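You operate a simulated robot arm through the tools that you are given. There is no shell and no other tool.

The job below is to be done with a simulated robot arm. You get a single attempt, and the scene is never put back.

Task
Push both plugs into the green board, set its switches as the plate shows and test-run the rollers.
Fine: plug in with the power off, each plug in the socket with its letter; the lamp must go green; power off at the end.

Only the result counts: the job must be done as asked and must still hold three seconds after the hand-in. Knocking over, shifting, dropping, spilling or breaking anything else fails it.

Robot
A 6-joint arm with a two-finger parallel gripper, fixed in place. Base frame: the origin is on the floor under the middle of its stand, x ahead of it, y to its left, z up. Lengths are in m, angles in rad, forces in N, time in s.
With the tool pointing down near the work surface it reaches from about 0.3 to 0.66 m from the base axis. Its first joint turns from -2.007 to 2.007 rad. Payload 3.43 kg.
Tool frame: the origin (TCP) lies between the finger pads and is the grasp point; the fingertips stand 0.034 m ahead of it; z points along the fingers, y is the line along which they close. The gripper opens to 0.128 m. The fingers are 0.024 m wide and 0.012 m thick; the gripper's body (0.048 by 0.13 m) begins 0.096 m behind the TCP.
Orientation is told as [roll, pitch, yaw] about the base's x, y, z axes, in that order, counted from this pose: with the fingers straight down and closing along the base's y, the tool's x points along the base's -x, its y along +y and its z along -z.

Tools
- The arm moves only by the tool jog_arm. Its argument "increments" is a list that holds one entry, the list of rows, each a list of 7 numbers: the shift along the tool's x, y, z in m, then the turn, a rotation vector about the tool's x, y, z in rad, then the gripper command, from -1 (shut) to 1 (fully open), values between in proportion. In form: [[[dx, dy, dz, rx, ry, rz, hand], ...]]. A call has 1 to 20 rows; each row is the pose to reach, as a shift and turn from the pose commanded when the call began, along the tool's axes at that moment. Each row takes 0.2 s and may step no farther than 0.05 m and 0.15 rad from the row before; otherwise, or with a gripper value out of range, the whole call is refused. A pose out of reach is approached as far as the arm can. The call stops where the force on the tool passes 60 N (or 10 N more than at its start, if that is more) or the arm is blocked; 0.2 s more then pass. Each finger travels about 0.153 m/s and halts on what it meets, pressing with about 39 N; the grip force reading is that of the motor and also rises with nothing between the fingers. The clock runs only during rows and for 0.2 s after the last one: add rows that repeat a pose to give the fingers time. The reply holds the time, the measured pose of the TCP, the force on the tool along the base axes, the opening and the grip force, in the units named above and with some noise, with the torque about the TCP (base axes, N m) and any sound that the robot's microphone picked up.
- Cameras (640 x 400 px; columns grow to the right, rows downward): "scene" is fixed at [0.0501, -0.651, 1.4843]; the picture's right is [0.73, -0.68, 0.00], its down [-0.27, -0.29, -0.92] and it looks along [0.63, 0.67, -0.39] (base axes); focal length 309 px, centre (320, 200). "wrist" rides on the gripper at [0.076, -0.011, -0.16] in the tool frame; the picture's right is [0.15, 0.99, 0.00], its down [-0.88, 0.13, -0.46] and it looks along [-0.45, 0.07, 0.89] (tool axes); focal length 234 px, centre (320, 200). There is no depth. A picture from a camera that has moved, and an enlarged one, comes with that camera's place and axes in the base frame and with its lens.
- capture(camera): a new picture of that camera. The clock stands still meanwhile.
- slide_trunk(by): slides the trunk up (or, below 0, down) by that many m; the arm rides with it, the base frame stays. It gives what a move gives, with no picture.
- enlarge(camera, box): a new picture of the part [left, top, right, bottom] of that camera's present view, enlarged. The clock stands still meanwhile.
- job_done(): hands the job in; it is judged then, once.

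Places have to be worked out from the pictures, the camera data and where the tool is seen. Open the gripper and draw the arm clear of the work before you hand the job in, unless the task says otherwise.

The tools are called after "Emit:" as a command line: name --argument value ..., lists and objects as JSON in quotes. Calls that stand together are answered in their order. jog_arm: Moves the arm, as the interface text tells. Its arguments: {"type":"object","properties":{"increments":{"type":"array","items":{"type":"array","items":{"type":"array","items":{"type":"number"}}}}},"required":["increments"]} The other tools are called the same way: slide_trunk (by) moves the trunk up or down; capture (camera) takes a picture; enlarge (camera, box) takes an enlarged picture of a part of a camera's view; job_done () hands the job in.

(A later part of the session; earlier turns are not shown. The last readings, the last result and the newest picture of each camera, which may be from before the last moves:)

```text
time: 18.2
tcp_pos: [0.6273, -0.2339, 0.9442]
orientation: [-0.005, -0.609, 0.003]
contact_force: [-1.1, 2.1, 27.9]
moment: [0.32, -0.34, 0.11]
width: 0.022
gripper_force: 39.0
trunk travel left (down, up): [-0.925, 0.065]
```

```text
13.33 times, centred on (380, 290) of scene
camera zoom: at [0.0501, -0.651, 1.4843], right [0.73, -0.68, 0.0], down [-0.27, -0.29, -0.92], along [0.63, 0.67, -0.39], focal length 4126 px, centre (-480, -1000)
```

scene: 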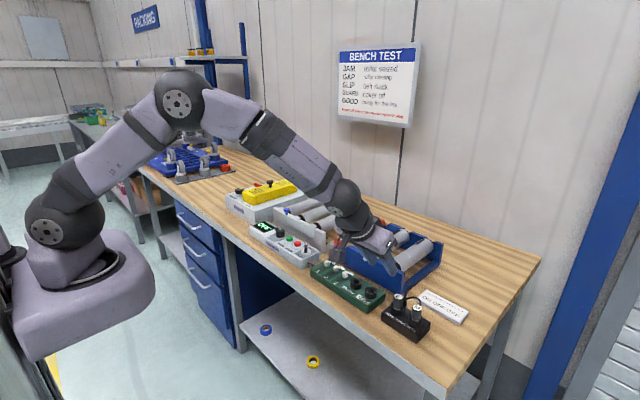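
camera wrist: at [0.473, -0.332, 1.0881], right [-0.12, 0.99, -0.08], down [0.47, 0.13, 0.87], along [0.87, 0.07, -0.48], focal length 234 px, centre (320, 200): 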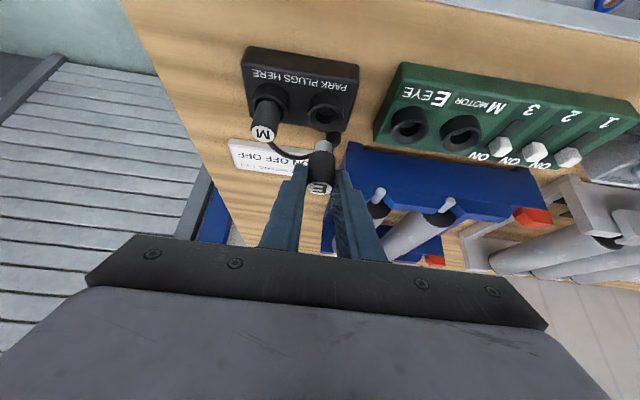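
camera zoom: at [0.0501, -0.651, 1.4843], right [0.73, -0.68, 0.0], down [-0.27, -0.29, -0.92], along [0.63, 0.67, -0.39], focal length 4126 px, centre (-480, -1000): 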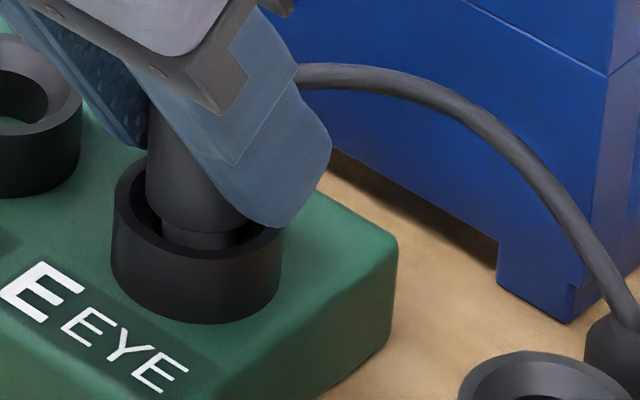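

The nose has bottomed or met firm resistance, with the body about 4 mm above the ring as it was in the park block. I unload the hand, open, rise above the plug and close the fingers, ready to press on its top to be sure it is seated.

Emit:
jog_arm --increments '[[[-0.0025, 0, -0.0037, 0, 0, 0, -1], [-0.0025, 0, -0.0037, 0, 0, 0, -0.25], [-0.0025, 0, -0.0037, 0, 0, 0, -0.25], [-0.0085, 0, -0.0124, 0, 0, 0, -0.25], [-0.0169, 0, -0.0248, 0, 0, 0, -0.25], [-0.0282, 0, -0.0413, 0, 0, 0, -0.25], [-0.0282, 0, -0.0413, 0, 0, 0, -0.25]]]'

Emit:
enlarge --camera "wrist" --box '[260, 60, 400, 210]'

Emit:
enlarge --camera "scene" --box '[345, 250, 405, 310]'

```text
time: 19.8
tcp_pos: [0.6283, -0.2338, 0.9887]
orientation: [-0.001, -0.599, -0.001]
contact_force: [0.0, 0.1, 0.1]
moment: [0.03, -0.01, 0.01]
width: 0.0481
gripper_force: 0.1
trunk travel left (down, up): [-0.925, 0.065]
```

```text
2.67 times, centred on (330, 135) of wrist
camera zoom: at [0.4743, -0.2456, 1.0775], right [-0.12, 0.99, -0.08], down [0.47, 0.13, 0.87], along [0.87, 0.07, -0.48], focal length 624 px, centre (293, 373)
```

zoom: 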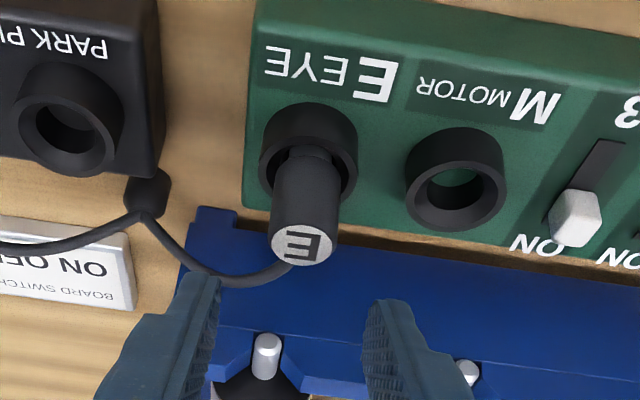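

```text
6.67 times, centred on (375, 280) of scene
camera zoom: at [0.0501, -0.651, 1.4843], right [0.73, -0.68, 0.0], down [-0.27, -0.29, -0.92], along [0.63, 0.67, -0.39], focal length 2063 px, centre (-47, -333)
```

zoom: 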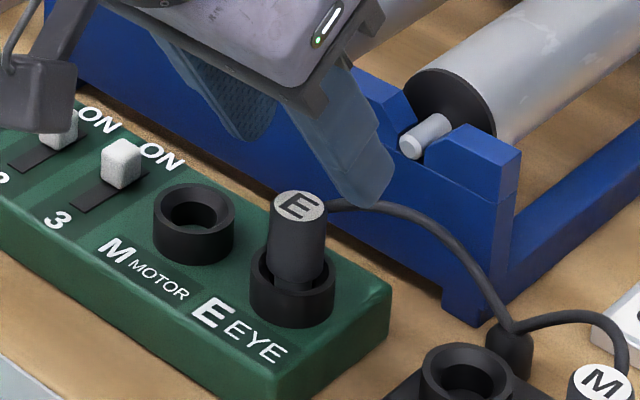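

Plug E stands upright in its socket. I close the fingers and press straight down on its top, ramping slowly.

Emit:
jog_arm --increments '[[[0, 0, 0, 0, 0, 0, -1], [0, 0, 0, 0, 0, 0, -1], [0.0056, 0, 0.0083, 0, 0, 0, -1], [0.009, 0, 0.0132, 0, 0, 0, -1], [0.0107, 0, 0.0157, 0, 0, 0, -1], [0.0124, 0, 0.0182, 0, 0, 0, -1], [0.0141, 0, 0.0206, 0, 0, 0, -1], [0.0147, 0, 0.0215, 0, 0, 0, -1], [0.0147, 0, 0.0215, 0, 0, 0, -1]]]'

Emit:
enlarge --camera "wrist" --box '[260, 60, 400, 210]'

Emit:
enlarge --camera "scene" --box '[345, 250, 405, 310]'

```text
time: 21.8
tcp_pos: [0.6277, -0.2344, 0.9717]
orientation: [-0.01, -0.615, 0.005]
contact_force: [-1.5, 0.3, 35.8]
moment: [0.06, -0.29, 0.05]
width: 0.0001
gripper_force: 32.8
trunk travel left (down, up): [-0.925, 0.065]
```

```text
2.67 times, centred on (330, 135) of wrist
camera zoom: at [0.4728, -0.2453, 1.0584], right [-0.12, 0.99, -0.09], down [0.46, 0.14, 0.88], along [0.88, 0.06, -0.47], focal length 624 px, centre (293, 373)
```

zoom: 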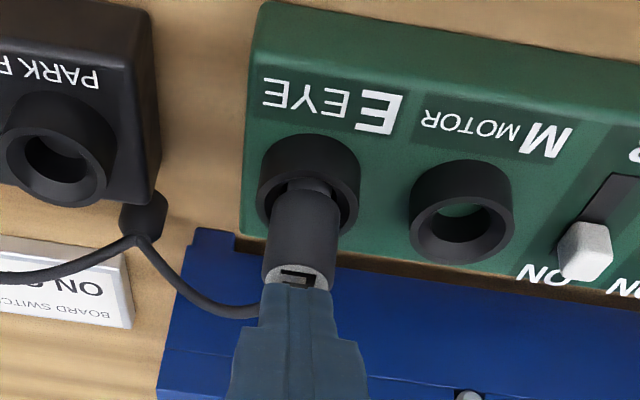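

```text
6.67 times, centred on (375, 280) of scene
camera zoom: at [0.0501, -0.651, 1.4843], right [0.73, -0.68, 0.0], down [-0.27, -0.29, -0.92], along [0.63, 0.67, -0.39], focal length 2063 px, centre (-47, -333)
```

zoom: 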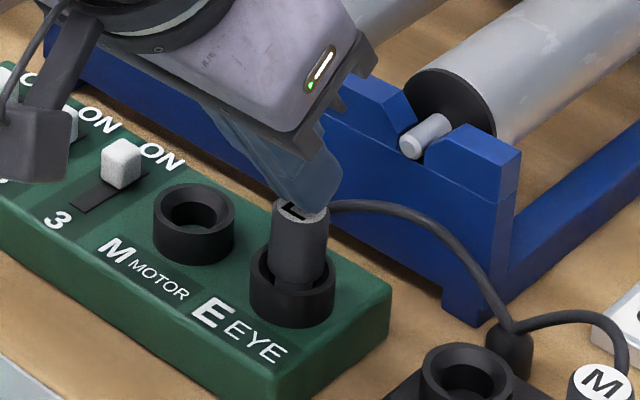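

At 36 N the plug top has not visibly moved (contact edge z ≈ 0.937). I add a little more push, up toward the 60 N limit, to see whether it still gives.

Emit:
jog_arm --increments '[[[0.0017, 0, 0.0025, 0, 0, 0, -1], [0.0028, 0, 0.0041, 0, 0, 0, -1], [0.0037, 0, 0.0054, 0, 0, 0, -1], [0.0037, 0, 0.0054, 0, 0, 0, -1]]]'

Emit:
enlarge --camera "scene" --box '[345, 250, 405, 310]'

```text
time: 22.8
tcp_pos: [0.6286, -0.2362, 0.9714]
orientation: [-0.016, -0.626, 0.01]
contact_force: [-3.9, 1.7, 50.6]
moment: [0.1, -0.37, 0.05]
width: 0.0
gripper_force: 32.8
trunk travel left (down, up): [-0.925, 0.065]
```

```text
6.67 times, centred on (375, 280) of scene
camera zoom: at [0.0501, -0.651, 1.4843], right [0.73, -0.68, 0.0], down [-0.27, -0.29, -0.92], along [0.63, 0.67, -0.39], focal length 2063 px, centre (-47, -333)
```

zoom: 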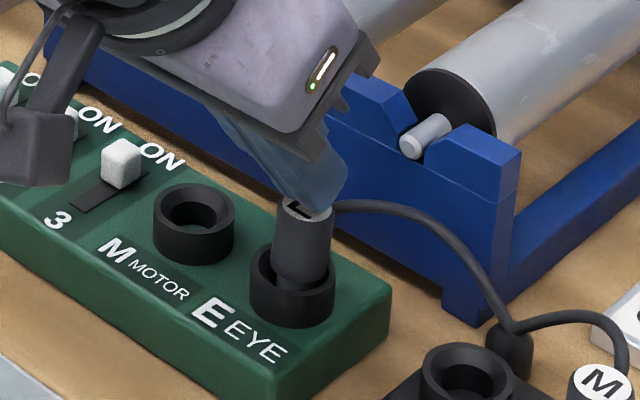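

At 50 N the height is unchanged and the plug only leans slightly under the load, so it is at the bottom of the socket. I back off upward and check how it stands.

Emit:
jog_arm --increments '[[[-0.0051, 0, -0.0074, 0, 0, 0, -1], [-0.0113, 0, -0.0165, 0, 0, 0, -1], [-0.0226, 0, -0.033, 0, 0, 0, -1], [-0.0282, 0, -0.0413, 0, 0, 0, -1], [-0.0282, 0, -0.0413, 0, 0, 0, -1]]]'

Emit:
enlarge --camera "wrist" --box '[260, 60, 400, 210]'

Emit:
enlarge --camera "scene" --box '[345, 250, 405, 310]'

```text
time: 24.0
tcp_pos: [0.6272, -0.232, 1.0058]
orientation: [0.003, -0.598, 0.0]
contact_force: [0.5, 0.0, 0.0]
moment: [-0.01, 0.04, 0.03]
width: 0.0
gripper_force: 33.3
trunk travel left (down, up): [-0.925, 0.065]
```

```text
2.67 times, centred on (330, 135) of wrist
camera zoom: at [0.4737, -0.245, 1.0941], right [-0.12, 0.99, -0.08], down [0.47, 0.13, 0.87], along [0.87, 0.07, -0.48], focal length 624 px, centre (293, 373)
```

zoom: 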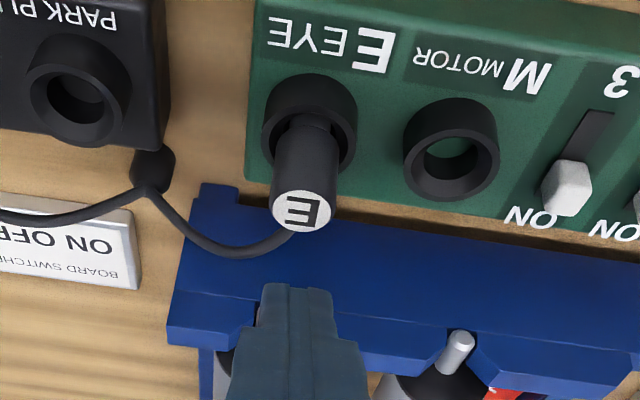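

```text
6.67 times, centred on (375, 280) of scene
camera zoom: at [0.0501, -0.651, 1.4843], right [0.73, -0.68, 0.0], down [-0.27, -0.29, -0.92], along [0.63, 0.67, -0.39], focal length 2063 px, centre (-47, -333)
```

zoom: 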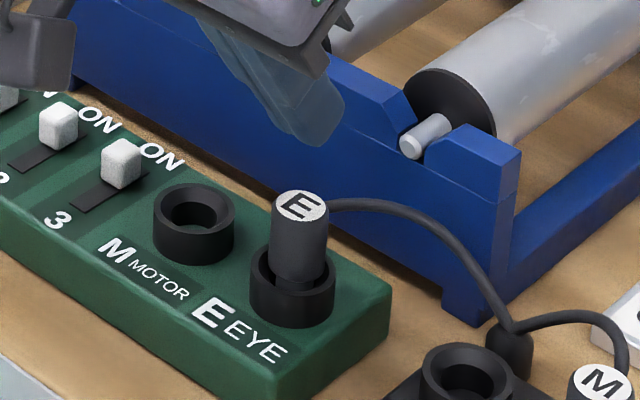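

Plug E stands straight in socket E. Now I move over to plug M at y ≈ -0.376, opening the fingers to about 48 mm on the way.

Emit:
jog_arm --increments '[[[0, -0.048, 0, 0, 0, 0, -0.25], [0, -0.096, 0, 0, 0, 0, -0.25], [0, -0.1425, 0, 0, 0, 0, -0.25], [0, -0.1425, 0, 0, 0, 0, -0.25], [0, -0.1425, 0, 0, 0, 0, -0.25]]]'

Emit:
enlarge --camera "wrist" --box '[240, 60, 400, 210]'

Emit:
enlarge --camera "scene" --box '[365, 255, 465, 335]'

```text
time: 25.2
tcp_pos: [0.6279, -0.3769, 1.0047]
orientation: [0.001, -0.597, 0.001]
contact_force: [-0.1, -0.6, -0.3]
moment: [-0.01, 0.0, 0.02]
width: 0.0479
gripper_force: 0.0
trunk travel left (down, up): [-0.925, 0.065]
```

```text
2.67 times, centred on (320, 135) of wrist
camera zoom: at [0.4739, -0.3886, 1.0941], right [-0.12, 0.99, -0.08], down [0.47, 0.13, 0.87], along [0.87, 0.07, -0.48], focal length 624 px, centre (320, 373)
```

zoom: 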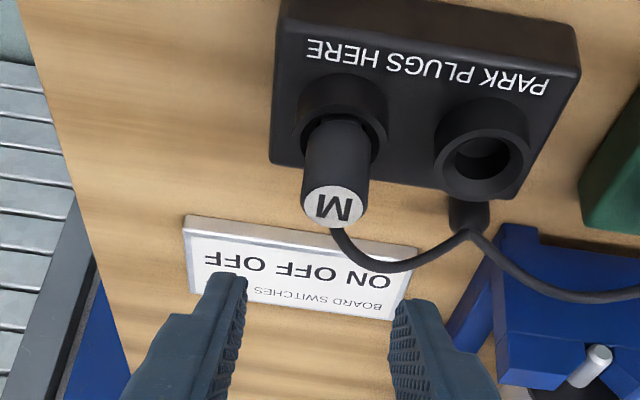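

```text
5.00 times, centred on (415, 295) of scene
camera zoom: at [0.0501, -0.651, 1.4843], right [0.73, -0.68, 0.0], down [-0.27, -0.29, -0.92], along [0.63, 0.67, -0.39], focal length 1547 px, centre (-155, -275)
```

zoom: 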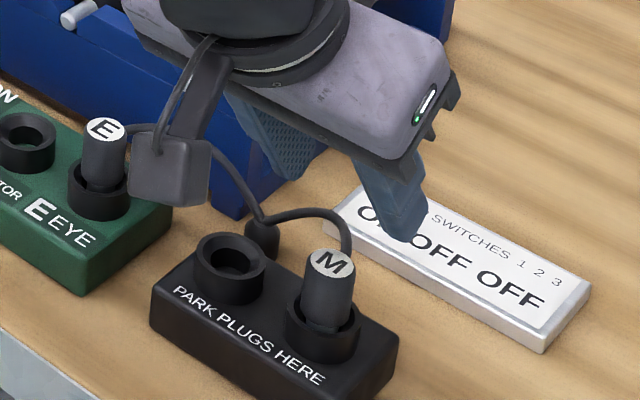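

Plug M is at (0.638, -0.376) between the open fingers, and its cable passes about 12 mm behind the +y finger. I descend straight to z ≈ 0.950 and close.

Emit:
jog_arm --increments '[[[0.0104, 0, 0.0151, 0, 0, 0, -0.25], [0.0207, 0, 0.0303, 0, 0, 0, -0.25], [0.031, 0, 0.0454, 0, 0, 0, -0.25], [0.031, 0, 0.0454, 0, 0, 0, -0.25], [0.031, 0, 0.0454, 0, 0, 0, -1], [0.031, 0, 0.0454, 0, 0, 0, -1], [0.031, 0, 0.0454, 0, 0, 0, -1]]]'

Emit:
enlarge --camera "wrist" --box '[240, 60, 400, 210]'

Emit:
enlarge --camera "scene" --box '[365, 255, 465, 335]'

```text
time: 26.8
tcp_pos: [0.6272, -0.3775, 0.9498]
orientation: [0.001, -0.6, -0.001]
contact_force: [-0.5, 0.1, -0.3]
moment: [-0.01, -0.01, 0.04]
width: 0.0219
gripper_force: 38.8
trunk travel left (down, up): [-0.925, 0.065]
```

```text
2.67 times, centred on (320, 135) of wrist
camera zoom: at [0.4739, -0.3876, 1.0399], right [-0.12, 0.99, -0.08], down [0.47, 0.13, 0.87], along [0.87, 0.07, -0.48], focal length 624 px, centre (320, 373)
```

zoom: 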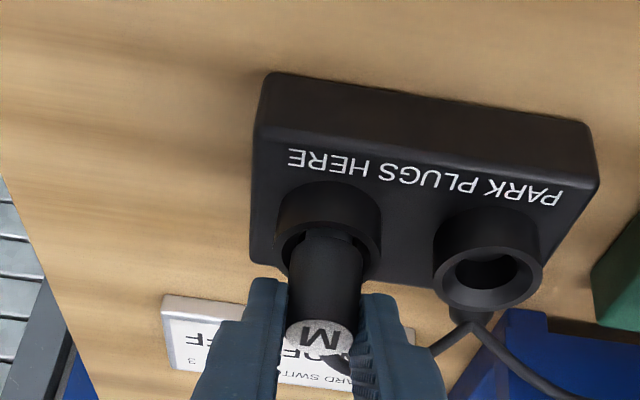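

```text
5.00 times, centred on (415, 295) of scene
camera zoom: at [0.0501, -0.651, 1.4843], right [0.73, -0.68, 0.0], down [-0.27, -0.29, -0.92], along [0.63, 0.67, -0.39], focal length 1547 px, centre (-155, -275)
```

zoom: 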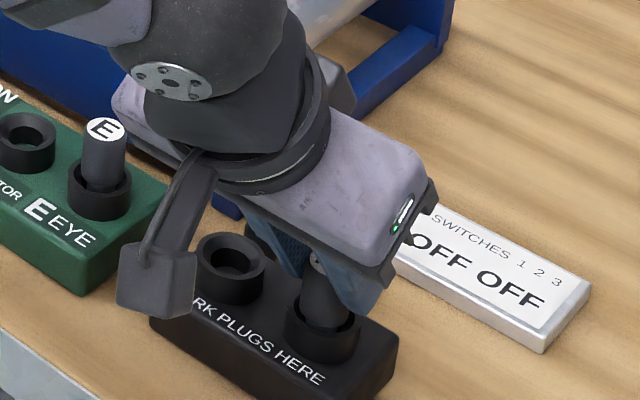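

Plug M is gripped. I lift it 7.5 cm, enough to pass above plug E.

Emit:
jog_arm --increments '[[[-0.0056, 0, -0.0083, 0, 0, 0, -1], [-0.0141, 0, -0.0206, 0, 0, 0, -1], [-0.0226, 0, -0.033, 0, 0, 0, -1], [-0.0311, 0, -0.0454, 0, 0, 0, -1], [-0.0395, 0, -0.0578, 0, 0, 0, -1], [-0.0423, 0, -0.0619, 0, 0, 0, -1], [-0.0423, 0, -0.0619, 0, 0, 0, -1]]]'

Emit:
enlarge --camera "wrist" --box '[240, 60, 400, 210]'

Emit:
enlarge --camera "scene" --box '[365, 245, 465, 325]'

```text
time: 28.4
tcp_pos: [0.6275, -0.3763, 1.0256]
orientation: [0.0, -0.601, 0.001]
contact_force: [0.9, -0.1, 0.0]
moment: [0.02, 0.0, -0.02]
width: 0.022
gripper_force: 39.4
trunk travel left (down, up): [-0.925, 0.065]
```

```text
2.67 times, centred on (320, 135) of wrist
camera zoom: at [0.4739, -0.3876, 1.1145], right [-0.12, 0.99, -0.08], down [0.47, 0.13, 0.87], along [0.87, 0.07, -0.48], focal length 624 px, centre (320, 373)
```

zoom: 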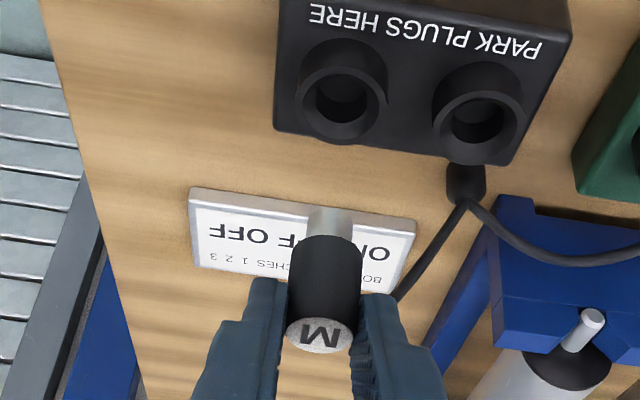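

```text
5.00 times, centred on (415, 285) of scene
camera zoom: at [0.0501, -0.651, 1.4843], right [0.73, -0.68, 0.0], down [-0.27, -0.29, -0.92], along [0.63, 0.67, -0.39], focal length 1547 px, centre (-155, -225)
```

zoom: 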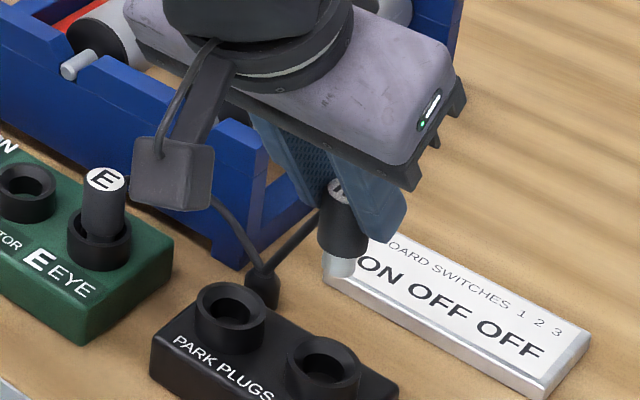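

Plug M is free, with near-zero force from its cable. I carry it 0.197 m in +y above plug E to socket M.

Emit:
jog_arm --increments '[[[0, 0.03, 0, 0, 0, 0, -1], [0, 0.065, 0, 0, 0, 0, -1], [0, 0.1, 0, 0, 0, 0, -1], [0, 0.135, 0, 0, 0, 0, -1], [-0.0004, 0.17, 0.0003, 0, 0, 0, -1], [-0.0008, 0.197, 0.0006, 0, 0, 0, -1], [-0.0008, 0.197, 0.0006, 0, 0, 0, -1], [-0.0008, 0.197, 0.0006, 0, 0, 0, -1]]]'

Emit:
enlarge --camera "wrist" --box '[240, 60, 400, 210]'

Emit:
enlarge --camera "scene" --box '[335, 240, 435, 320]'

```text
time: 30.2
tcp_pos: [0.628, -0.1791, 1.0258]
orientation: [0.0, -0.6, -0.001]
contact_force: [-0.9, 0.3, -0.2]
moment: [-0.01, -0.01, 0.0]
width: 0.0217
gripper_force: 39.1
trunk travel left (down, up): [-0.925, 0.065]
```

```text
2.67 times, centred on (320, 135) of wrist
camera zoom: at [0.4749, -0.1902, 1.1155], right [-0.12, 0.99, -0.08], down [0.47, 0.13, 0.87], along [0.87, 0.07, -0.48], focal length 624 px, centre (320, 373)
```

zoom: 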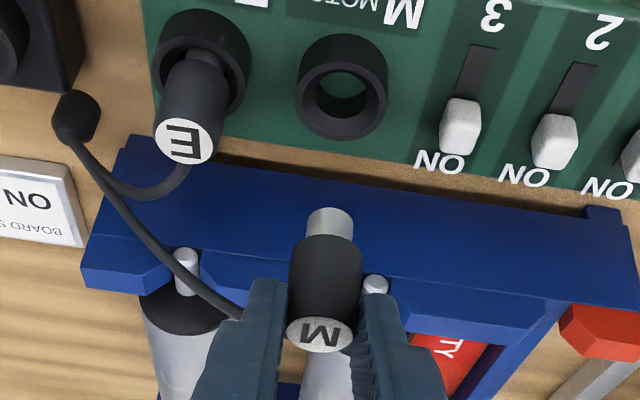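

```text
5.00 times, centred on (385, 280) of scene
camera zoom: at [0.0501, -0.651, 1.4843], right [0.73, -0.68, 0.0], down [-0.27, -0.29, -0.92], along [0.63, 0.67, -0.39], focal length 1547 px, centre (-5, -200)
```

zoom: 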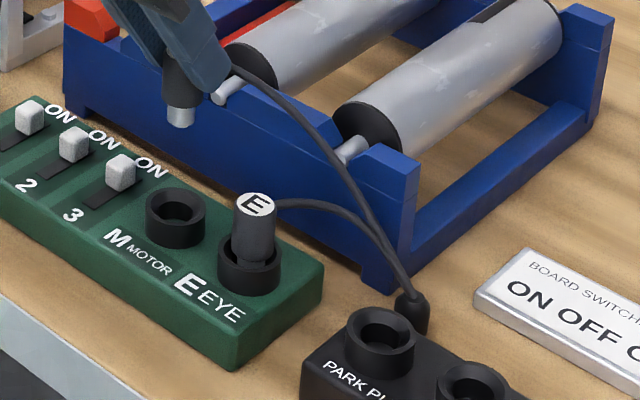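

The alignment of nose to ring matches that at the park block. I lower 6.5 cm toward socket M, stopping just before full depth.

Emit:
jog_arm --increments '[[[0.0085, 0, 0.0124, 0, 0, 0, -1], [0.0169, 0, 0.0248, 0, 0, 0, -1], [0.0254, 0, 0.0371, 0, 0, 0, -1], [0.0311, 0, 0.0454, 0, 0, 0, -1], [0.0367, 0, 0.0536, 0, 0, 0, -1], [0.0367, 0, 0.0536, 0, 0, 0, -1]]]'

Emit:
enlarge --camera "wrist" --box '[260, 60, 400, 210]'

Emit:
enlarge --camera "scene" --box '[335, 240, 435, 320]'

```text
time: 31.6
tcp_pos: [0.6287, -0.1794, 0.9611]
orientation: [-0.001, -0.6, 0.0]
contact_force: [0.3, 0.8, 0.5]
moment: [0.0, -0.02, -0.01]
width: 0.0219
gripper_force: 38.8
trunk travel left (down, up): [-0.925, 0.065]
```

```text
2.67 times, centred on (330, 135) of wrist
camera zoom: at [0.4752, -0.1905, 1.0497], right [-0.12, 0.99, -0.08], down [0.47, 0.13, 0.87], along [0.87, 0.07, -0.48], focal length 624 px, centre (293, 373)
```

zoom: 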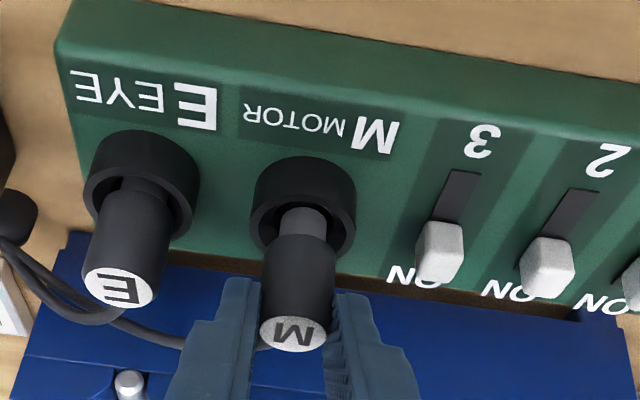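

```text
5.00 times, centred on (385, 280) of scene
camera zoom: at [0.0501, -0.651, 1.4843], right [0.73, -0.68, 0.0], down [-0.27, -0.29, -0.92], along [0.63, 0.67, -0.39], focal length 1547 px, centre (-5, -200)
```

zoom: 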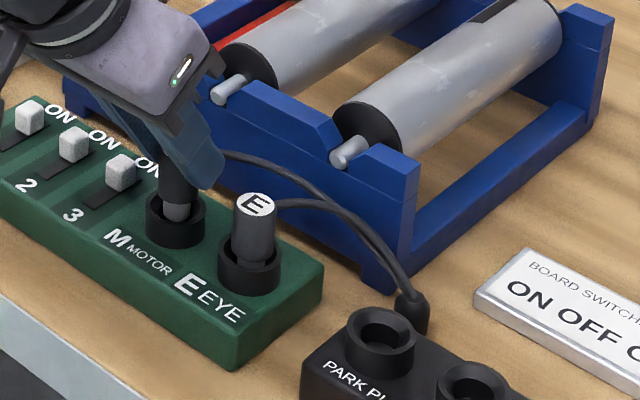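

The nose is inside ring M. I press the remaining depth in small steps with the same profile as for plug E.

Emit:
jog_arm --increments '[[[0.0017, 0, 0.0025, 0, 0, 0, -1], [0.0034, 0, 0.005, 0, 0, 0, -1], [0.0051, 0, 0.0074, 0, 0, 0, -1], [0.0068, 0, 0.0099, 0, 0, 0, -1], [0.0085, 0, 0.0124, 0, 0, 0, -1], [0.0102, 0, 0.0149, 0, 0, 0, -1], [0.0102, 0, 0.0149, 0, 0, 0, -1]]]'

Emit:
enlarge --camera "wrist" --box '[260, 60, 400, 210]'

Emit:
enlarge --camera "scene" --box '[345, 250, 405, 310]'

```text
time: 33.2
tcp_pos: [0.6283, -0.1806, 0.9483]
orientation: [-0.005, -0.61, 0.002]
contact_force: [-1.6, 1.9, 28.6]
moment: [0.29, -0.27, 0.1]
width: 0.0217
gripper_force: 38.8
trunk travel left (down, up): [-0.925, 0.065]
```

```text
2.67 times, centred on (330, 135) of wrist
camera zoom: at [0.4743, -0.1903, 1.0363], right [-0.12, 0.99, -0.09], down [0.46, 0.13, 0.88], along [0.88, 0.07, -0.47], focal length 624 px, centre (293, 373)
```

zoom: 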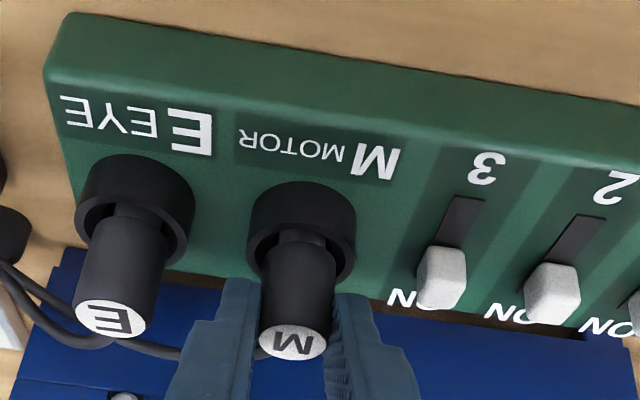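

```text
6.67 times, centred on (375, 280) of scene
camera zoom: at [0.0501, -0.651, 1.4843], right [0.73, -0.68, 0.0], down [-0.27, -0.29, -0.92], along [0.63, 0.67, -0.39], focal length 2063 px, centre (-47, -333)
```

zoom: 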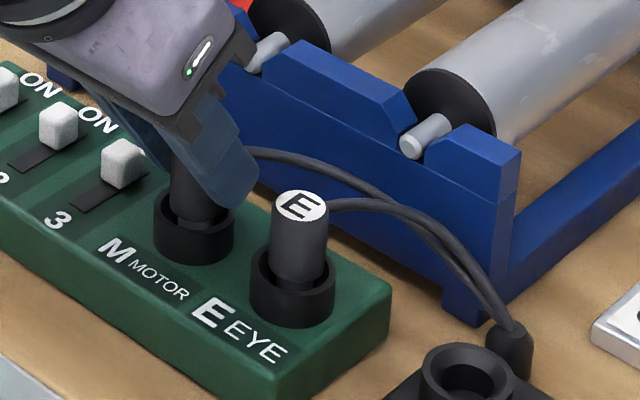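

Same contact signature as plug E (28.6 N at z 0.948). I unload, open, rise clear and inspect.

Emit:
jog_arm --increments '[[[-0.0028, 0, -0.0041, 0, 0, 0, -1], [-0.0028, 0, -0.0041, 0, 0, 0, -0.25], [-0.0028, 0, -0.0041, 0, 0, 0, -0.25], [-0.0085, 0, -0.0124, 0, 0, 0, -0.25], [-0.0169, 0, -0.0248, 0, 0, 0, -0.25], [-0.0282, 0, -0.0413, 0, 0, 0, -0.25], [-0.0282, 0, -0.0413, 0, 0, 0, -0.25]]]'

Emit:
enlarge --camera "wrist" --box '[260, 60, 400, 210]'

Emit:
enlarge --camera "scene" --box '[345, 250, 405, 310]'

```text
time: 34.8
tcp_pos: [0.6292, -0.1801, 0.993]
orientation: [0.0, -0.599, -0.001]
contact_force: [0.5, 0.8, -0.5]
moment: [0.0, -0.01, 0.01]
width: 0.048
gripper_force: 0.1
trunk travel left (down, up): [-0.925, 0.065]
```

```text
2.67 times, centred on (330, 135) of wrist
camera zoom: at [0.4749, -0.191, 1.0819], right [-0.12, 0.99, -0.08], down [0.47, 0.13, 0.87], along [0.87, 0.07, -0.48], focal length 624 px, centre (293, 373)
```

zoom: 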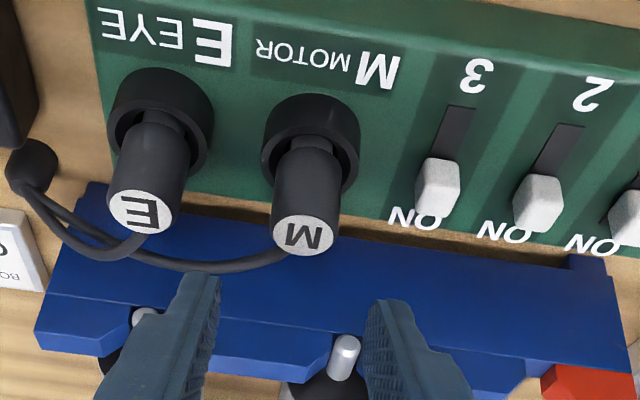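

```text
6.67 times, centred on (375, 280) of scene
camera zoom: at [0.0501, -0.651, 1.4843], right [0.73, -0.68, 0.0], down [-0.27, -0.29, -0.92], along [0.63, 0.67, -0.39], focal length 2063 px, centre (-47, -333)
```

zoom: 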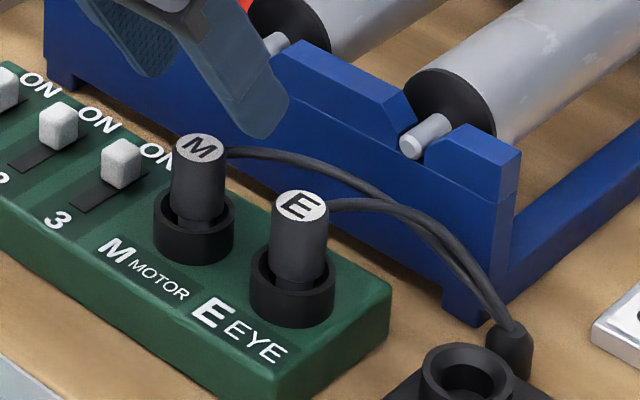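

Both plugs stand in their rings. I zoom in tightly to compare the seating of M with E.

Emit:
enlarge --camera "scene" --box '[362, 265, 398, 301]'

Emit:
enlarge --camera "wrist" --box '[270, 70, 350, 160]'

```text
11.11 times, centred on (380, 283) of scene
camera zoom: at [0.0501, -0.651, 1.4843], right [0.73, -0.68, 0.0], down [-0.27, -0.29, -0.92], along [0.63, 0.67, -0.39], focal length 3438 px, centre (-347, -722)
```

zoom: 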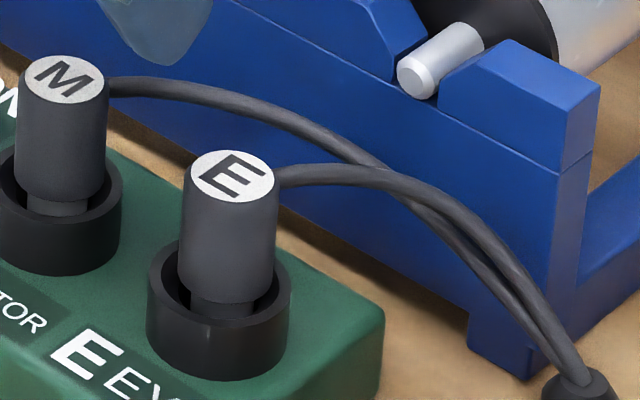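

```text
4.44 times, centred on (310, 115) of wrist
camera zoom: at [0.4749, -0.191, 1.0819], right [-0.12, 0.99, -0.08], down [0.47, 0.13, 0.87], along [0.87, 0.07, -0.48], focal length 1041 px, centre (364, 578)
```

zoom: 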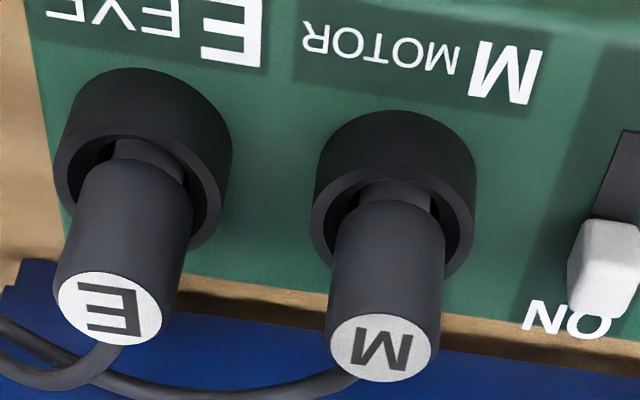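

Both plugs are seated alike. Next come the switches: I slide over to between switches 2 and 3 and reduce the tilt to 0.3 rad, then look at the knobs closely.

Emit:
jog_arm --increments '[[[0, 0.024, 0, 0, 0.1, 0, -0.25], [0, 0.048, 0, 0, 0.2, 0, -0.25], [0, 0.072, 0, 0, 0.3, 0, -0.25], [0, 0.072, 0, 0, 0.3, 0, -0.25], [0, 0.072, 0, 0, 0.3, 0, -0.25]]]'

Emit:
capture --camera "wrist"

Emit:
enlarge --camera "wrist" --box '[240, 80, 400, 200]'

Emit:
enlarge --camera "scene" --box '[315, 255, 375, 300]'

```text
time: 36.0
tcp_pos: [0.6297, -0.1067, 0.9928]
orientation: [0.0, -0.301, 0.001]
contact_force: [-0.1, -0.1, 0.2]
moment: [0.03, 0.04, -0.01]
width: 0.0481
gripper_force: 0.1
trunk travel left (down, up): [-0.925, 0.065]
```

```text
taken
camera wrist: at [0.5084, -0.118, 1.1231], right [-0.14, 0.99, -0.04], down [0.71, 0.13, 0.7], along [0.69, 0.07, -0.72], focal length 234 px, centre (320, 200)
```

wrist: 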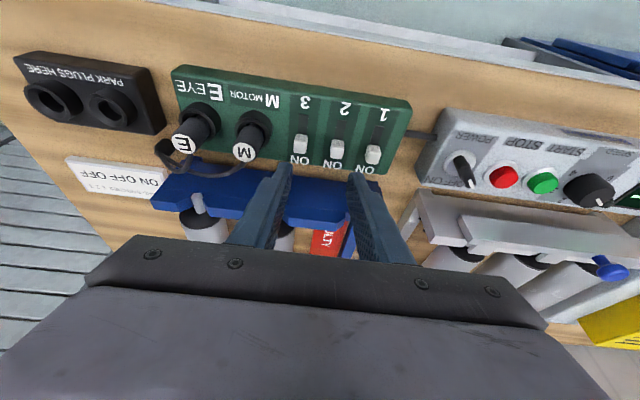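

```text
3.33 times, centred on (320, 140) of wrist
camera zoom: at [0.5084, -0.118, 1.1231], right [-0.14, 0.99, -0.04], down [0.71, 0.13, 0.7], along [0.69, 0.07, -0.72], focal length 781 px, centre (320, 400)
```

zoom: 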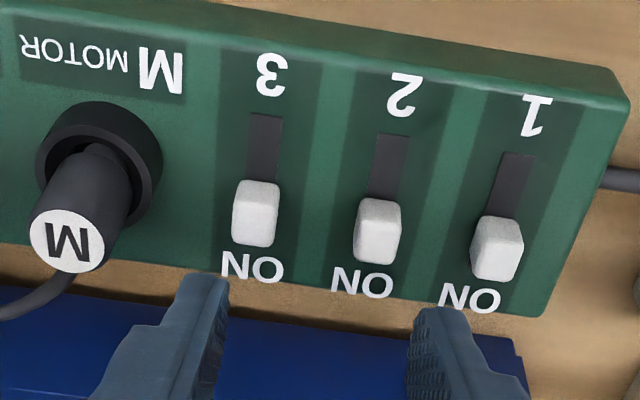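

```text
8.89 times, centred on (345, 278) of scene
camera zoom: at [0.0501, -0.651, 1.4843], right [0.73, -0.68, 0.0], down [-0.27, -0.29, -0.92], along [0.63, 0.67, -0.39], focal length 2750 px, centre (98, -489)
```

zoom: 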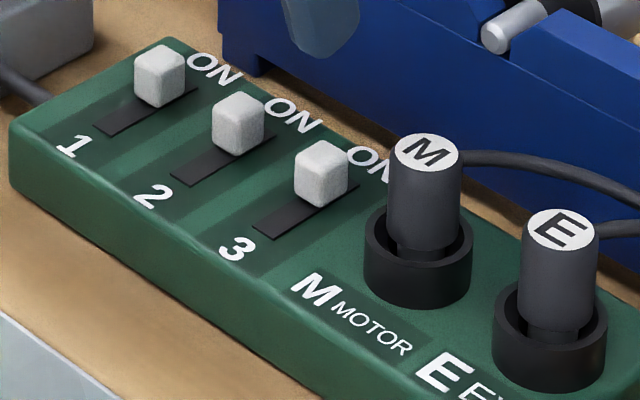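

Knob 3 is at about (0.645, -0.1286) and knob 2 at (0.645, -0.089), tops z ≈ 0.906, both at the ON end of slots spanning x 0.616–0.658. I narrow the fingers and hover just above knob 3.

Emit:
jog_arm --increments '[[[0.0026, -0.0104, 0.0191, 0, 0, 0, -0.5625], [0.0052, -0.0208, 0.0382, 0, 0, 0, -0.5625], [0.0052, -0.0208, 0.0382, 0, 0, 0, -0.5625], [0.0052, -0.0208, 0.0382, 0, 0, 0, -0.5625]]]'

Emit:
enlarge --camera "wrist" --box '[240, 80, 400, 200]'

Emit:
enlarge --camera "scene" --box '[315, 255, 375, 300]'

```text
time: 37.0
tcp_pos: [0.635, -0.1292, 0.9548]
orientation: [-0.001, -0.3, 0.0]
contact_force: [-0.3, 0.1, 1.0]
moment: [-0.01, 0.03, 0.01]
width: 0.0283
gripper_force: 0.1
trunk travel left (down, up): [-0.925, 0.065]
```

```text
3.33 times, centred on (320, 140) of wrist
camera zoom: at [0.5153, -0.1396, 1.0854], right [-0.14, 0.99, -0.04], down [0.71, 0.13, 0.7], along [0.69, 0.07, -0.72], focal length 781 px, centre (320, 400)
```

zoom: 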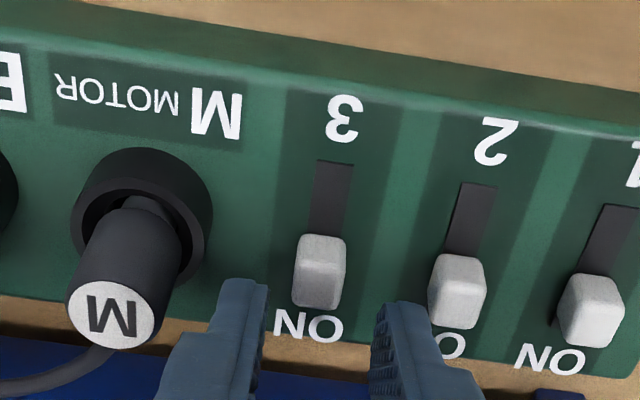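

```text
8.89 times, centred on (345, 278) of scene
camera zoom: at [0.0501, -0.651, 1.4843], right [0.73, -0.68, 0.0], down [-0.27, -0.29, -0.92], along [0.63, 0.67, -0.39], focal length 2750 px, centre (98, -489)
```

zoom: 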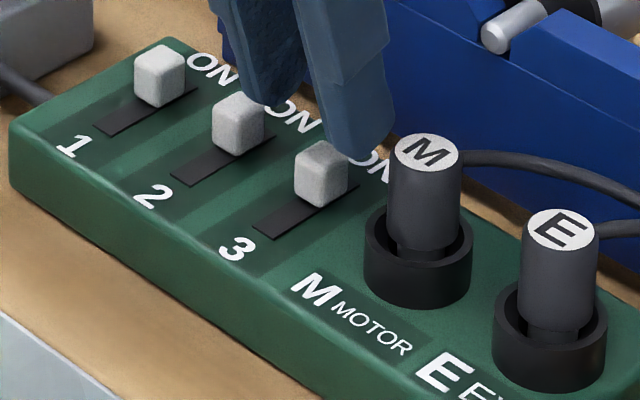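

The fingers straddle knob 3 centrally. To keep clear of plug M I narrow the opening to 22 mm, then lower 2.2 cm around the knob.

Emit:
jog_arm --increments '[[[0, 0, 0, 0, 0, 0, -0.656], [0.0033, 0, 0.0105, 0, 0, 0, -0.656], [0.0065, 0, 0.021, 0, 0, 0, -0.656], [0.0065, 0, 0.021, 0, 0, 0, -0.656]]]'

Emit:
enlarge --camera "wrist" --box '[240, 80, 400, 200]'

Emit:
enlarge --camera "scene" --box '[315, 255, 375, 300]'

```text
time: 38.0
tcp_pos: [0.6352, -0.1282, 0.9338]
orientation: [0.0, -0.299, 0.0]
contact_force: [-0.1, 0.8, -0.1]
moment: [-0.02, -0.01, -0.01]
width: 0.022
gripper_force: 0.0
trunk travel left (down, up): [-0.925, 0.065]
```

```text
3.33 times, centred on (320, 140) of wrist
camera zoom: at [0.5146, -0.1391, 1.0633], right [-0.14, 0.99, -0.04], down [0.71, 0.13, 0.7], along [0.69, 0.07, -0.72], focal length 781 px, centre (320, 400)
```

zoom: 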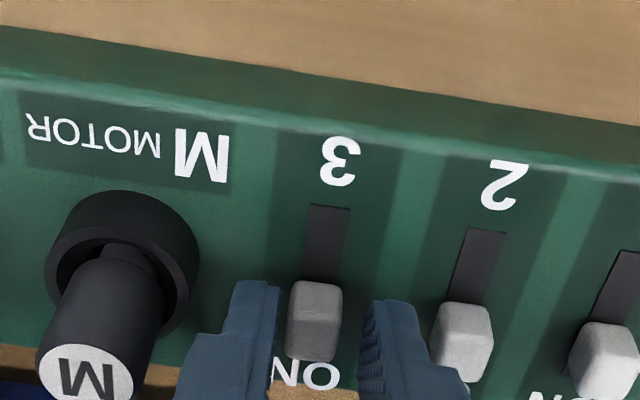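

```text
8.89 times, centred on (345, 278) of scene
camera zoom: at [0.0501, -0.651, 1.4843], right [0.73, -0.68, 0.0], down [-0.27, -0.29, -0.92], along [0.63, 0.67, -0.39], focal length 2750 px, centre (98, -489)
```

zoom: 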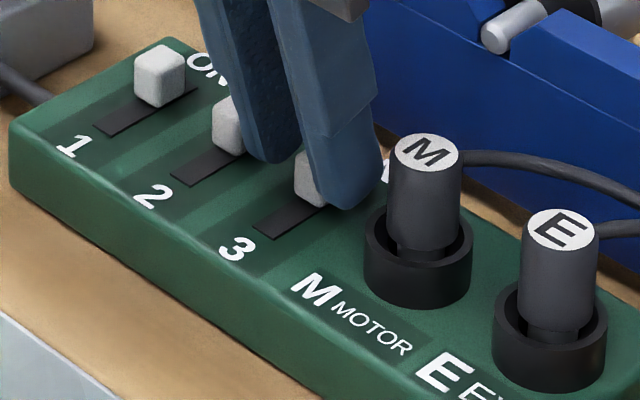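

Both fingers flank knob 3 with clearance all round. I close on it and draw it 18 mm toward the near edge (OFF).

Emit:
jog_arm --increments '[[[0, 0, 0, 0, 0, 0, -1], [0, 0, 0, 0, 0, 0, -1], [0.0038, 0, -0.0012, 0, 0, 0, -1], [0.0076, 0, -0.0024, 0, 0, 0, -1], [0.0115, 0, -0.0035, 0, 0, 0, -1], [0.0153, 0, -0.0047, 0, 0, 0, -1], [0.0172, 0, -0.0053, 0, 0, 0, -1], [0.0172, 0, -0.0053, 0, 0, 0, -1]]]'

Emit:
enlarge --camera "wrist" --box '[240, 80, 400, 200]'

Emit:
enlarge --camera "scene" --box '[315, 255, 375, 300]'

```text
time: 39.8
tcp_pos: [0.6184, -0.1311, 0.934]
orientation: [0.001, -0.303, -0.001]
contact_force: [6.1, -10.7, 1.5]
moment: [-0.32, 0.29, -0.1]
width: 0.0134
gripper_force: 44.9
trunk travel left (down, up): [-0.925, 0.065]
```

```text
3.33 times, centred on (320, 140) of wrist
camera zoom: at [0.4978, -0.141, 1.063], right [-0.14, 0.99, -0.04], down [0.7, 0.13, 0.7], along [0.7, 0.07, -0.72], focal length 781 px, centre (320, 400)
```

zoom: 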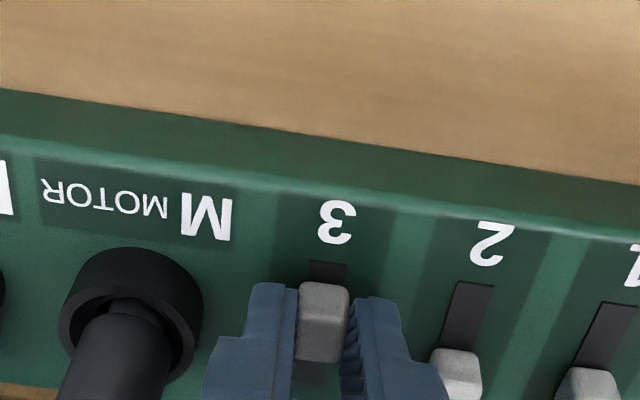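

```text
8.89 times, centred on (345, 278) of scene
camera zoom: at [0.0501, -0.651, 1.4843], right [0.73, -0.68, 0.0], down [-0.27, -0.29, -0.92], along [0.63, 0.67, -0.39], focal length 2750 px, centre (98, -489)
```

zoom: 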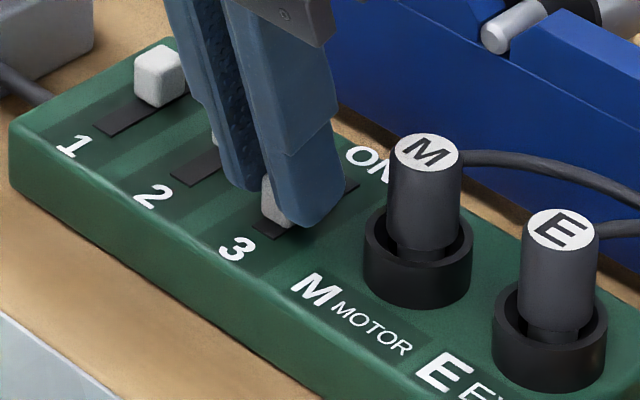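

Knob 3 moved about 17 mm with a 6 N reaction, and the sideways force tells me it sits at y ≈ -0.131. I draw it a few mm more to be sure it is at its stop.

Emit:
jog_arm --increments '[[[0.0019, -0.001, -0.0006, 0, 0, 0, -1], [0.0038, -0.0015, -0.0012, 0, 0, 0, -1], [0.0038, -0.0015, -0.0012, 0, 0, 0, -1]]]'

Emit:
enlarge --camera "wrist" --box '[240, 80, 400, 200]'

```text
time: 40.6
tcp_pos: [0.6177, -0.1302, 0.9339]
orientation: [-0.003, -0.305, 0.002]
contact_force: [20.2, -2.0, -0.5]
moment: [0.0, -0.07, 0.02]
width: 0.0132
gripper_force: 45.1
trunk travel left (down, up): [-0.925, 0.065]
```

```text
3.33 times, centred on (320, 140) of wrist
camera zoom: at [0.4967, -0.1407, 1.0625], right [-0.14, 0.99, -0.05], down [0.7, 0.13, 0.7], along [0.7, 0.07, -0.71], focal length 781 px, centre (320, 400)
```

zoom: 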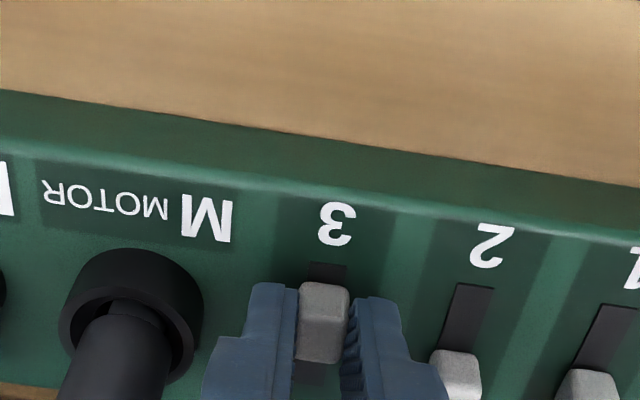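

At 20 N it moves no further, so knob 3 is at its OFF stop. I open, rise and move over knob 2 (y ≈ -0.0905).

Emit:
jog_arm --increments '[[[-0.0028, 0, 0.0009, 0, 0, 0, -0.656], [-0.0028, 0, 0.0009, 0, 0, 0, -0.656], [-0.0035, 0, -0.0115, 0, 0, 0, -0.656], [-0.0071, 0, -0.0229, 0, 0, 0, -0.656], [-0.0176, 0.02, -0.0196, 0, 0, 0, -0.656], [-0.0276, 0.0395, -0.0165, 0, 0, 0, -0.656], [-0.0276, 0.0395, -0.0165, 0, 0, 0, -0.656], [-0.0276, 0.0395, -0.0165, 0, 0, 0, -0.656]]]'

Emit:
enlarge --camera "wrist" --box '[240, 80, 400, 200]'

Emit:
enlarge --camera "scene" --box '[315, 255, 375, 300]'

```text
time: 42.4
tcp_pos: [0.6338, -0.0908, 0.9554]
orientation: [0.0, -0.3, 0.0]
contact_force: [0.4, 0.0, 0.3]
moment: [-0.02, 0.02, 0.01]
width: 0.0222
gripper_force: 0.1
trunk travel left (down, up): [-0.925, 0.065]
```

```text
3.33 times, centred on (320, 140) of wrist
camera zoom: at [0.5137, -0.1021, 1.0867], right [-0.14, 0.99, -0.04], down [0.71, 0.13, 0.7], along [0.69, 0.07, -0.72], focal length 781 px, centre (320, 400)
```

zoom: 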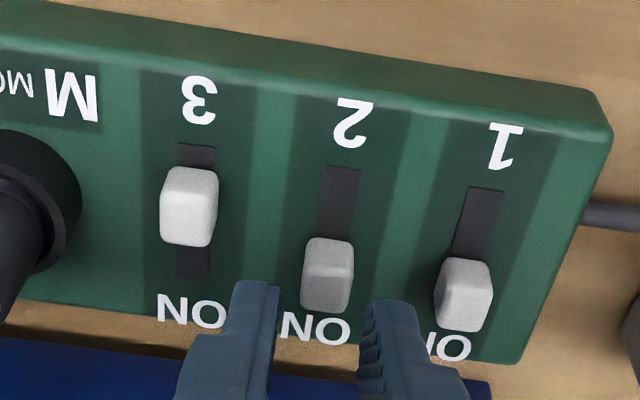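

```text
8.89 times, centred on (345, 278) of scene
camera zoom: at [0.0501, -0.651, 1.4843], right [0.73, -0.68, 0.0], down [-0.27, -0.29, -0.92], along [0.63, 0.67, -0.39], focal length 2750 px, centre (98, -489)
```

zoom: 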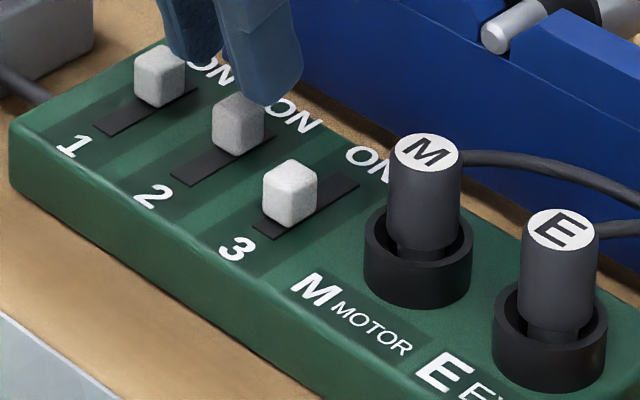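

Switch 3 is now at its OFF end, and the fingers straddle knob 2. I lower, close and draw knob 2 toward the near edge the same way.

Emit:
jog_arm --increments '[[[0.0033, 0.001, 0.0105, 0, 0, 0, -0.656], [0.0065, 0.001, 0.021, 0, 0, 0, -0.656], [0.0065, 0.001, 0.021, 0, 0, 0, -0.656], [0.0065, 0.001, 0.021, 0, 0, 0, -1], [0.0065, 0.001, 0.021, 0, 0, 0, -1], [0.0103, 0.001, 0.0198, 0, 0, 0, -1], [0.0141, 0.001, 0.0186, 0, 0, 0, -1], [0.018, 0.001, 0.0175, 0, 0, 0, -1], [0.0218, 0.001, 0.0163, 0, 0, 0, -1], [0.0256, 0.001, 0.0151, 0, 0, 0, -1], [0.0256, 0.001, 0.0151, 0, 0, 0, -1]]]'

Emit:
enlarge --camera "wrist" --box '[240, 80, 400, 200]'

```text
time: 44.8
tcp_pos: [0.6174, -0.0909, 0.9355]
orientation: [-0.001, -0.304, 0.001]
contact_force: [12.4, -2.1, -2.8]
moment: [-0.07, -0.32, 0.0]
width: 0.0129
gripper_force: 44.9
trunk travel left (down, up): [-0.925, 0.065]
```

```text
3.33 times, centred on (320, 140) of wrist
camera zoom: at [0.4961, -0.1008, 1.0645], right [-0.14, 0.99, -0.04], down [0.7, 0.13, 0.7], along [0.7, 0.07, -0.71], focal length 781 px, centre (320, 400)
```

zoom: 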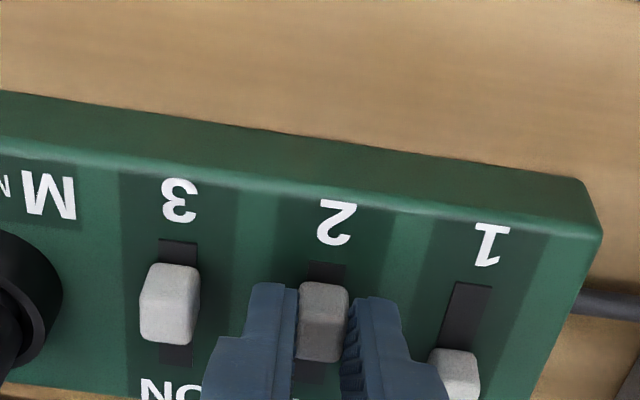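

Knob 2 is at its OFF stop (12 N). I release, rise 6 cm and check all three switches.

Emit:
jog_arm --increments '[[[-0.0028, 0, 0.0009, 0, 0, 0, -0.656], [-0.0028, 0, 0.0009, 0, 0, 0, -0.656], [-0.0059, 0, -0.0191, 0, 0, 0, -0.656], [-0.0118, 0, -0.0382, 0, 0, 0, -0.656], [-0.0177, 0, -0.0573, 0, 0, 0, -0.656], [-0.0177, 0, -0.0573, 0, 0, 0, -0.656]]]'

Emit:
enlarge --camera "wrist" --box '[240, 80, 400, 200]'

Emit:
enlarge --camera "scene" --box '[315, 255, 375, 300]'

```text
time: 46.2
tcp_pos: [0.615, -0.0896, 0.994]
orientation: [0.0, -0.297, -0.001]
contact_force: [1.1, 0.4, -1.3]
moment: [0.0, -0.03, 0.03]
width: 0.0219
gripper_force: 0.0
trunk travel left (down, up): [-0.925, 0.065]
```

```text
3.33 times, centred on (320, 140) of wrist
camera zoom: at [0.4939, -0.1, 1.1249], right [-0.14, 0.99, -0.04], down [0.71, 0.13, 0.69], along [0.69, 0.07, -0.72], focal length 781 px, centre (320, 400)
```

zoom: 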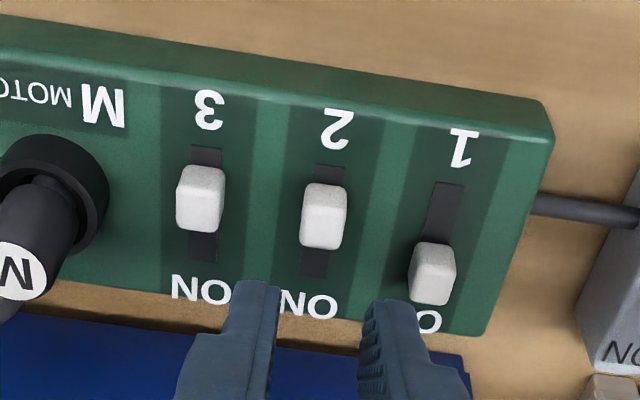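

```text
8.89 times, centred on (345, 278) of scene
camera zoom: at [0.0501, -0.651, 1.4843], right [0.73, -0.68, 0.0], down [-0.27, -0.29, -0.92], along [0.63, 0.67, -0.39], focal length 2750 px, centre (98, -489)
```

zoom: 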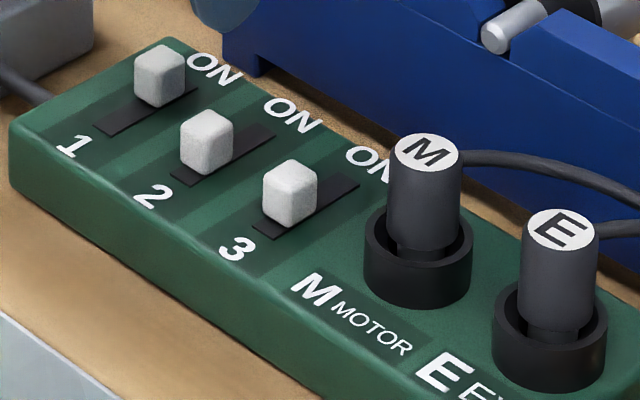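

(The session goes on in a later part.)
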